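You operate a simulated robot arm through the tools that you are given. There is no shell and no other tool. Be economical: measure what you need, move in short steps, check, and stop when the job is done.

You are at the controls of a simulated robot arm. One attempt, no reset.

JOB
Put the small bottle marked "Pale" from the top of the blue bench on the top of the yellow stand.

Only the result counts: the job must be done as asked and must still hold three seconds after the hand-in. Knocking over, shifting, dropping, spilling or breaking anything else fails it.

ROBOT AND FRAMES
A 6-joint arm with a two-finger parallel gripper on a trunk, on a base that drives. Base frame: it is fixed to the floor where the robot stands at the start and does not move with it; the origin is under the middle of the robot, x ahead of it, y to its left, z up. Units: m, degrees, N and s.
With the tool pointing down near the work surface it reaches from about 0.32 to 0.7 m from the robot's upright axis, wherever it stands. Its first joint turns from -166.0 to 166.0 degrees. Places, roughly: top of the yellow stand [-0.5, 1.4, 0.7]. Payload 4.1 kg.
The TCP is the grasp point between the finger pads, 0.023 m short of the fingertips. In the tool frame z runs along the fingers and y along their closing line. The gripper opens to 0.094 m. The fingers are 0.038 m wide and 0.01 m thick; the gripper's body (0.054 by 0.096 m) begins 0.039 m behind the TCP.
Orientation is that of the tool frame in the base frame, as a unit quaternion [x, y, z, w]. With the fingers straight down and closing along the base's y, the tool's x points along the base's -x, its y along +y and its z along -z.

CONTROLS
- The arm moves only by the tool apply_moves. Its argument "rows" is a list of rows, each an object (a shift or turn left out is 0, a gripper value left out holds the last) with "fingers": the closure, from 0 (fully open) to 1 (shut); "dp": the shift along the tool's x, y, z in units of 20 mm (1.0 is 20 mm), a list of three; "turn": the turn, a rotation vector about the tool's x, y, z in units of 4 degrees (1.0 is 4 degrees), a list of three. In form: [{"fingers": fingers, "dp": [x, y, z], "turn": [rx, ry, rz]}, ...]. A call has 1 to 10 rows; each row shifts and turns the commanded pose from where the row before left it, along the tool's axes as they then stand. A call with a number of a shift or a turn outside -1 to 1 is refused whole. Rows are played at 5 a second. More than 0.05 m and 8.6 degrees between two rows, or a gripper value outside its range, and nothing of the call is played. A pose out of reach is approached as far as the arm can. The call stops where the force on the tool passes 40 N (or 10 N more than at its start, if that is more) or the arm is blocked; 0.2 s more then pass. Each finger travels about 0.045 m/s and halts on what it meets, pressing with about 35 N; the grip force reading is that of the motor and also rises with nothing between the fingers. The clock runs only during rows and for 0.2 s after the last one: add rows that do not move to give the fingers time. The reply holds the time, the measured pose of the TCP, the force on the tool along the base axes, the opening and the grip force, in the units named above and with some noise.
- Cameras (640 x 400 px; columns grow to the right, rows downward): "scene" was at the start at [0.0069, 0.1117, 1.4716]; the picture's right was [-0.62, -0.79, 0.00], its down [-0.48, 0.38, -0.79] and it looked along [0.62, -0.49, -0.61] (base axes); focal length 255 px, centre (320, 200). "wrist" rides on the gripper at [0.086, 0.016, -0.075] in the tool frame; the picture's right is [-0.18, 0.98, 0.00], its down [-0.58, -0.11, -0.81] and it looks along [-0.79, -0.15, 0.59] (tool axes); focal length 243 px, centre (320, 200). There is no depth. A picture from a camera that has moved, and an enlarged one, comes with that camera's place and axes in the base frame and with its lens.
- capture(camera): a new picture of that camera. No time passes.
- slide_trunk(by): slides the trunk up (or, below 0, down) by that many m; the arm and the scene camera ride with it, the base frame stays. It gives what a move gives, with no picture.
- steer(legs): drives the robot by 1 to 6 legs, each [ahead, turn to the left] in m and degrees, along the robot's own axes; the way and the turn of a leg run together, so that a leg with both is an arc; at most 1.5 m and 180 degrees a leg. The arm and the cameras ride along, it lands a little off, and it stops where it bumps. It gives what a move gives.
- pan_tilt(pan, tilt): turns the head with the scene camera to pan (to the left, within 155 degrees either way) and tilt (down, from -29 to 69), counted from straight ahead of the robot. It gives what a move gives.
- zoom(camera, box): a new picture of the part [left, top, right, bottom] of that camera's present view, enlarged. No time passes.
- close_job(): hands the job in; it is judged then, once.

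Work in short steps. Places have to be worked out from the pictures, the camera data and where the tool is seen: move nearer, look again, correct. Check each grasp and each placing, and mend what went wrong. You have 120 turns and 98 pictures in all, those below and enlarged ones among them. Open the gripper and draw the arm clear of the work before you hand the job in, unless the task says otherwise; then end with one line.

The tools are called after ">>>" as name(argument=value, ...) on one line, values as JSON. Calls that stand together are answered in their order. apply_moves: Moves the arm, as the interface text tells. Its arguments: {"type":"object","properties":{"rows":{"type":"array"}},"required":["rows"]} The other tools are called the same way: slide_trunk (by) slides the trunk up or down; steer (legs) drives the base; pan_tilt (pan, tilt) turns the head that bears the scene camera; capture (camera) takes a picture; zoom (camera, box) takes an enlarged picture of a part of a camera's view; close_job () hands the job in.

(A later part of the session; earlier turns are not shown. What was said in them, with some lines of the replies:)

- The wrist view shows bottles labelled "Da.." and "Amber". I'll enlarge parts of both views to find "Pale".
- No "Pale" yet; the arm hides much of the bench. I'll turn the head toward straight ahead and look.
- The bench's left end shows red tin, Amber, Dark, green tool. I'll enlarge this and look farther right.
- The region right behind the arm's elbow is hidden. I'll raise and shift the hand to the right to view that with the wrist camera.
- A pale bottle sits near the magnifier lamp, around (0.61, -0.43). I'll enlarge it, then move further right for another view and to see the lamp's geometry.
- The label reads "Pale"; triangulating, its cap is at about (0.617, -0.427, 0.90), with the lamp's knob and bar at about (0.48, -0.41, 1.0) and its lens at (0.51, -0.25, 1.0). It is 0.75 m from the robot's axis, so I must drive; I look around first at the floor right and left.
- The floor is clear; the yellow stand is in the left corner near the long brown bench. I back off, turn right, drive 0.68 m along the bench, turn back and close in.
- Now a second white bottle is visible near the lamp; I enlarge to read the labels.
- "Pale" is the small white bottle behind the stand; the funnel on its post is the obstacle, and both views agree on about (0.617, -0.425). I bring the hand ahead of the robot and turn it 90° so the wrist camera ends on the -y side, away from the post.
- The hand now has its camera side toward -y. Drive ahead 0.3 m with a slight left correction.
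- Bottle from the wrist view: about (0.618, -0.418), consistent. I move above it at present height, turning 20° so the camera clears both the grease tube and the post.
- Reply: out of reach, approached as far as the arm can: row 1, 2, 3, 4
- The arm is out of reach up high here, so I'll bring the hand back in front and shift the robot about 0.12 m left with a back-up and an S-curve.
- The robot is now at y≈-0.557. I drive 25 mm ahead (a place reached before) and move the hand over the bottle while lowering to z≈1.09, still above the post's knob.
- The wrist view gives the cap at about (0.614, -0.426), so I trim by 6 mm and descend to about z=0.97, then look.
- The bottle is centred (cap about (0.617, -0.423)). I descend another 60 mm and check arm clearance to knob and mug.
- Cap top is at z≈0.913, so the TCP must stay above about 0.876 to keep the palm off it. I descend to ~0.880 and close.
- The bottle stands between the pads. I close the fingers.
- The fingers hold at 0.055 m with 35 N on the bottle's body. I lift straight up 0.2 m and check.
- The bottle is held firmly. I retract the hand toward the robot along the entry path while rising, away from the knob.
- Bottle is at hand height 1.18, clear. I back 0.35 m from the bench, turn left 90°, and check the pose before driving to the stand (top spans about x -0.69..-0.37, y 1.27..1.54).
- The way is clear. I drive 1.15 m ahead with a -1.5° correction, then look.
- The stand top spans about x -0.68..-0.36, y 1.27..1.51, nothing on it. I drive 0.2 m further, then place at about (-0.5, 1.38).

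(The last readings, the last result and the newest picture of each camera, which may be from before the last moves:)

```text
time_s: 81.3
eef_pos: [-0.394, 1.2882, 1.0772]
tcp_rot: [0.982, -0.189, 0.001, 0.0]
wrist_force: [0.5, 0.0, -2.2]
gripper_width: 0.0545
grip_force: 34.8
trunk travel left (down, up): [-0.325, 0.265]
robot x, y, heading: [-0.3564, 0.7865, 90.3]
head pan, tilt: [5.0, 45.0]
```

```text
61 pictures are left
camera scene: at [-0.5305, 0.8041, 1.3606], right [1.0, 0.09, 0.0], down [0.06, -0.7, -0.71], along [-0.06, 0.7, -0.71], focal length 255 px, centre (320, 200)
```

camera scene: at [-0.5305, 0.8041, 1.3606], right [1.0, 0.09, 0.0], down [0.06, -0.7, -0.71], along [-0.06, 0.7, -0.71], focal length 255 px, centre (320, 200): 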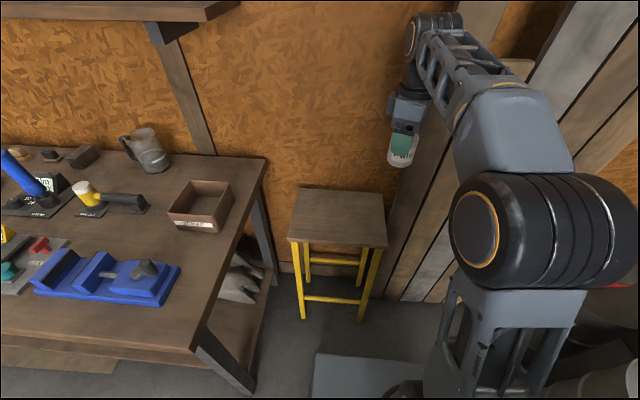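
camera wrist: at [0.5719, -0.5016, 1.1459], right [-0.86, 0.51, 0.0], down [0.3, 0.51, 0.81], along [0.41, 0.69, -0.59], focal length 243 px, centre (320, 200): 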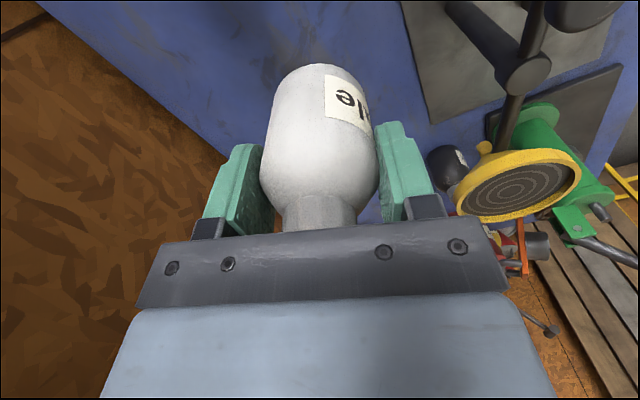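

I move the hand over (-0.5, 1.38) at this height, then start descending.

>>> apply_moves(rows=[{"dp": [-0.947, -0.33, 0]}, {"dp": [-0.947, -0.33, 0]}, {"dp": [-0.947, -0.33, 0]}, {"dp": [-0.947, -0.33, 0]}, {"dp": [-0.947, -0.33, 0]}, {"dp": [-0.947, -0.33, 0]}, {"dp": [-0.947, -0.33, 0]}, {"dp": [0, 0, 1]}, {"dp": [0, 0, 1]}, {"dp": [0, 0, 1]}])

>>> apply_moves(rows=[{"dp": [0, 0, 1]}, {"dp": [0, 0, 1]}, {"dp": [0, 0, 1]}, {"dp": [0, 0, 1]}, {"dp": [0, 0, 1]}, {"dp": [0, 0, 1]}, {}])

>>> capture(camera="scene")

>>> capture(camera="wrist")

```text
time_s: 83.5
eef_pos: [-0.497, 1.3684, 1.0104]
tcp_rot: [0.982, -0.191, 0.001, 0.0]
wrist_force: [0.1, 0.3, -1.4]
gripper_width: 0.0546
grip_force: 34.7
out of reach, approached as far as the arm can: row 7
trunk travel left (down, up): [-0.325, 0.265]
robot x, y, heading: [-0.3537, 0.7789, 90.3]
head pan, tilt: [5.0, 45.0]
```

```text
time_s: 85.1
eef_pos: [-0.4986, 1.3703, 0.8884]
tcp_rot: [0.982, -0.19, 0.0, 0.0]
wrist_force: [-0.5, 0.5, -2.1]
gripper_width: 0.0545
grip_force: 34.9
trunk travel left (down, up): [-0.325, 0.265]
robot x, y, heading: [-0.3615, 0.7846, 90.0]
head pan, tilt: [5.0, 45.0]
```

```text
60 pictures are left
camera scene: at [-0.5307, 0.8043, 1.3606], right [1.0, 0.09, 0.0], down [0.06, -0.7, -0.71], along [-0.06, 0.7, -0.71], focal length 255 px, centre (320, 200)
```

scene: 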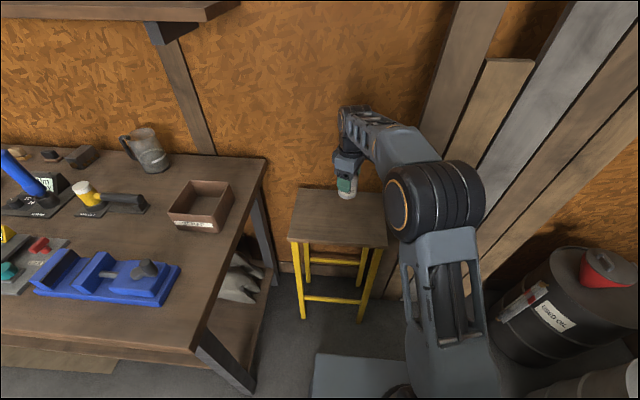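

```text
59 pictures are left
camera wrist: at [-0.4239, 1.3231, 0.9632], right [-0.54, -0.84, 0.0], down [-0.5, 0.32, 0.81], along [-0.68, 0.43, -0.59], focal length 243 px, centre (320, 200)
```

wrist: 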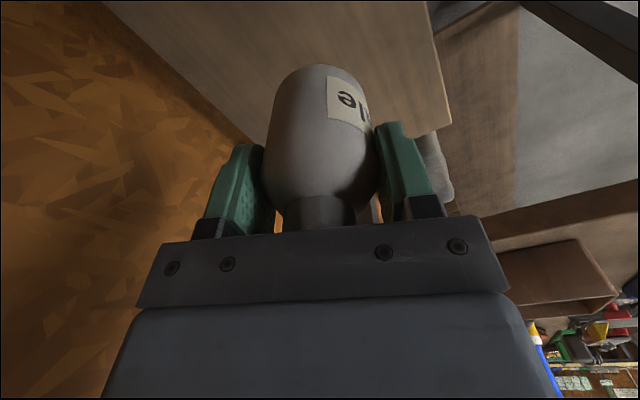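

The bottle is over the stand top. I descend 0.1 m, then in small steps feeling for contact.

>>> apply_moves(rows=[{"dp": [0, 0, 1]}, {"dp": [0, 0, 1]}, {"dp": [0, 0, 1]}, {"dp": [0, 0, 1]}, {"dp": [0, 0, 1]}, {}])

>>> zoom(camera="scene", box=[260, 80, 460, 260])

```text
time_s: 86.5
eef_pos: [-0.4971, 1.3706, 0.7906]
tcp_rot: [0.982, -0.19, 0.0, 0.001]
wrist_force: [0.6, -0.1, -1.9]
gripper_width: 0.0544
grip_force: 35.5
trunk travel left (down, up): [-0.325, 0.265]
robot x, y, heading: [-0.3542, 0.7819, 90.2]
head pan, tilt: [5.0, 45.0]
```

```text
2.22 times, centred on (360, 170) of scene
camera zoom: at [-0.5307, 0.8043, 1.3605], right [1.0, 0.09, 0.0], down [0.06, -0.7, -0.71], along [-0.06, 0.7, -0.71], focal length 567 px, centre (231, 267)
```

zoom: 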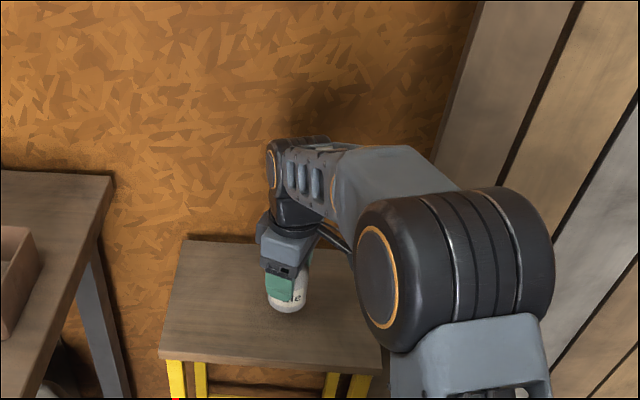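

Still slightly above the top (no contact force). I lower in 4 mm steps.

>>> apply_moves(rows=[{"dp": [0, 0, 0.4]}, {"dp": [0, 0, 0.3]}, {"dp": [0, 0, 0.2]}, {"dp": [0, 0, 0.2]}, {}])

```text
time_s: 87.7
eef_pos: [-0.4965, 1.3703, 0.7682]
tcp_rot: [0.982, -0.19, 0.0, 0.0]
wrist_force: [0.3, -1.1, -1.8]
gripper_width: 0.0542
grip_force: 35.1
trunk travel left (down, up): [-0.325, 0.265]
robot x, y, heading: [-0.3584, 0.7845, 90.3]
head pan, tilt: [5.0, 45.0]
```

>>> apply_moves(rows=[{"dp": [0, 0, 0.1]}, {"dp": [0, 0, 0.1]}, {}])

>>> apply_moves(rows=[{"dp": [0, 0, 0.1]}, {}])

>>> zoom(camera="scene", box=[300, 140, 400, 240])

```text
time_s: 88.5
eef_pos: [-0.4964, 1.3708, 0.7656]
tcp_rot: [0.982, -0.19, -0.001, 0.0]
wrist_force: [0.2, 0.3, -1.7]
gripper_width: 0.0542
grip_force: 35.3
trunk travel left (down, up): [-0.325, 0.265]
robot x, y, heading: [-0.3528, 0.7841, 90.0]
head pan, tilt: [5.0, 45.0]
```

```text
time_s: 89.1
eef_pos: [-0.4959, 1.3712, 0.7619]
tcp_rot: [0.982, -0.19, 0.0, 0.0]
wrist_force: [-0.6, 0.2, -2.3]
gripper_width: 0.0541
grip_force: 35.4
trunk travel left (down, up): [-0.325, 0.265]
robot x, y, heading: [-0.3573, 0.786, 90.1]
head pan, tilt: [5.0, 45.0]
```

```text
4.00 times, centred on (350, 190) of scene
camera zoom: at [-0.5306, 0.8042, 1.3606], right [1.0, 0.09, 0.0], down [0.06, -0.7, -0.71], along [-0.06, 0.7, -0.71], focal length 1021 px, centre (200, 240)
```

zoom: 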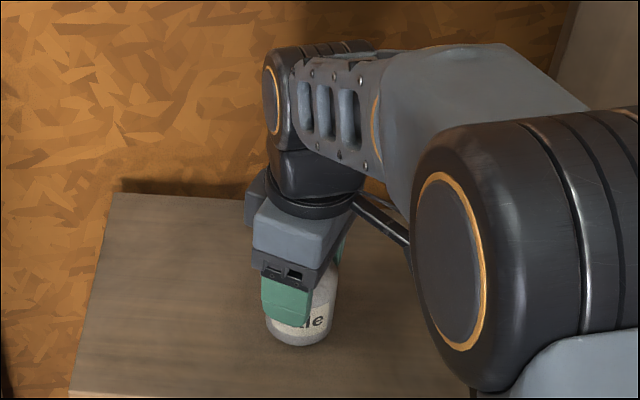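

No contact yet; a few more 2 mm steps, reading force each time.

>>> apply_moves(rows=[{"dp": [0, 0, 0.1]}, {}])

>>> apply_moves(rows=[{"dp": [0, 0, 0.1]}, {}])

>>> apply_moves(rows=[{"dp": [0, 0, 0.1]}, {}])

```text
time_s: 89.7
eef_pos: [-0.4956, 1.3709, 0.7613]
tcp_rot: [0.982, -0.19, -0.001, 0.0]
wrist_force: [0.3, 0.2, 0.6]
gripper_width: 0.0542
grip_force: 35.1
trunk travel left (down, up): [-0.325, 0.265]
robot x, y, heading: [-0.3556, 0.786, 90.3]
head pan, tilt: [5.0, 45.0]
```

```text
time_s: 90.3
eef_pos: [-0.4966, 1.3707, 0.7609]
tcp_rot: [0.982, -0.19, -0.001, -0.002]
wrist_force: [2.1, -2.1, 19.3]
gripper_width: 0.0544
grip_force: 34.6
trunk travel left (down, up): [-0.325, 0.265]
robot x, y, heading: [-0.3563, 0.7848, 90.1]
head pan, tilt: [5.0, 45.0]
```

```text
time_s: 90.9
eef_pos: [-0.4963, 1.3705, 0.7605]
tcp_rot: [0.982, -0.19, -0.001, -0.004]
wrist_force: [1.5, -1.8, 38.8]
gripper_width: 0.0544
grip_force: 35.1
trunk travel left (down, up): [-0.325, 0.265]
robot x, y, heading: [-0.3588, 0.7835, 90.1]
head pan, tilt: [5.0, 45.0]
```

Contact at z≈0.761. I relieve the press by 3.5 mm of command and then open the fingers.

>>> apply_moves(rows=[{"dp": [0, 0, -0.18]}, {}])

>>> apply_moves(rows=[{"fingers": 0.85}, {"fingers": 0.7}, {"fingers": 0.5}, {"fingers": 0.25}, {"fingers": 0}, {}, {}, {}])

>>> capture(camera="wrist")

```text
time_s: 91.5
eef_pos: [-0.496, 1.3711, 0.761]
tcp_rot: [0.982, -0.189, -0.001, -0.001]
wrist_force: [0.7, 5.0, 21.3]
gripper_width: 0.0544
grip_force: 35.2
trunk travel left (down, up): [-0.325, 0.265]
robot x, y, heading: [-0.3565, 0.7853, 90.0]
head pan, tilt: [5.0, 45.0]
```

```text
time_s: 93.3
eef_pos: [-0.4965, 1.3719, 0.7597]
tcp_rot: [0.982, -0.191, 0.0, 0.0]
wrist_force: [-1.1, -1.7, 4.6]
gripper_width: 0.094
grip_force: 0.1
trunk travel left (down, up): [-0.325, 0.265]
robot x, y, heading: [-0.3542, 0.7858, 89.9]
head pan, tilt: [5.0, 45.0]
```

```text
56 pictures are left
camera wrist: at [-0.4233, 1.3229, 0.8344], right [-0.54, -0.84, 0.0], down [-0.5, 0.32, 0.81], along [-0.68, 0.43, -0.59], focal length 243 px, centre (320, 200)
```

wrist: 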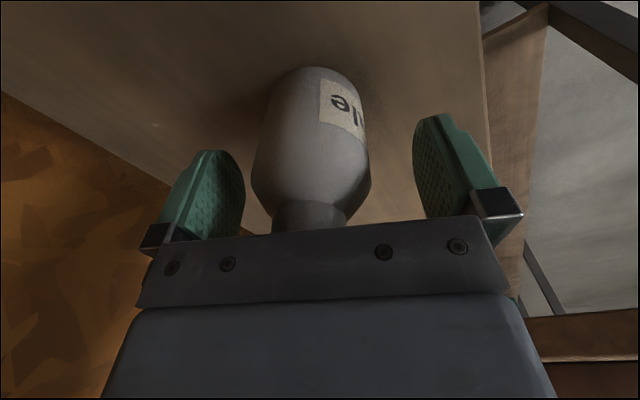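

The fingers are open and the bottle stands free. I rise straight up, 0.2 m.

>>> apply_moves(rows=[{"dp": [0, 0, -0.5]}, {"dp": [0, 0, -1]}, {"dp": [0, 0, -1]}, {"dp": [0, 0, -1]}, {"dp": [0, 0, -1]}, {"dp": [0, 0, -1]}, {"dp": [0, 0, -1]}, {"dp": [0, 0, -1]}, {"dp": [0, 0, -1]}, {"dp": [0, 0, -1]}])

>>> apply_moves(rows=[{"dp": [1, 0.7, -0.5]}, {"dp": [1, 0.7, 0]}, {"dp": [1, 0.7, 0]}, {"dp": [1, 0.7, 0]}, {"dp": [0, 1, 0]}, {"dp": [0, 1, 0]}, {}])

>>> capture(camera="scene")

```text
time_s: 95.5
eef_pos: [-0.4954, 1.3704, 0.9512]
tcp_rot: [0.982, -0.191, 0.0, 0.0]
wrist_force: [-0.5, -0.3, 0.0]
gripper_width: 0.094
grip_force: 0.0
trunk travel left (down, up): [-0.325, 0.265]
robot x, y, heading: [-0.3558, 0.7828, 90.0]
head pan, tilt: [5.0, 45.0]
```

```text
time_s: 97.1
eef_pos: [-0.4584, 1.2532, 0.9606]
tcp_rot: [0.982, -0.19, 0.0, 0.001]
wrist_force: [0.3, -0.1, -1.2]
gripper_width: 0.0941
grip_force: 0.1
trunk travel left (down, up): [-0.325, 0.265]
robot x, y, heading: [-0.3599, 0.7859, 90.1]
head pan, tilt: [5.0, 45.0]
```

```text
55 pictures are left
camera scene: at [-0.5306, 0.8039, 1.3606], right [1.0, 0.09, 0.0], down [0.06, -0.7, -0.71], along [-0.06, 0.7, -0.71], focal length 255 px, centre (320, 200)
```

scene: 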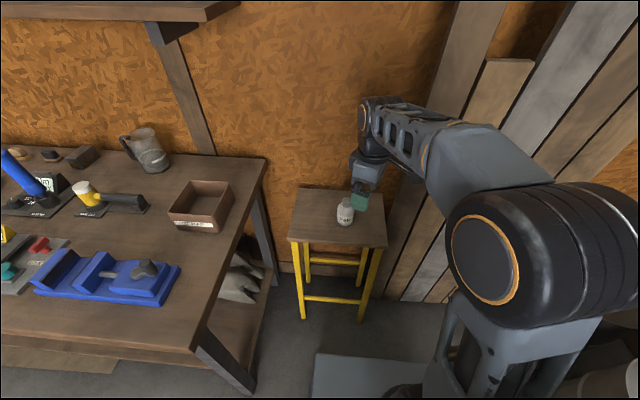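

The "Pale" bottle stands upright on the stand's top, and the open gripper is well above and clear of it. I hand in.

>>> close_job()

```text
The job is handed in.
```

The small bottle marked "Pale" is standing upright on top of the yellow stand, with the gripper open and the arm clear; I saw nothing else knocked or moved.
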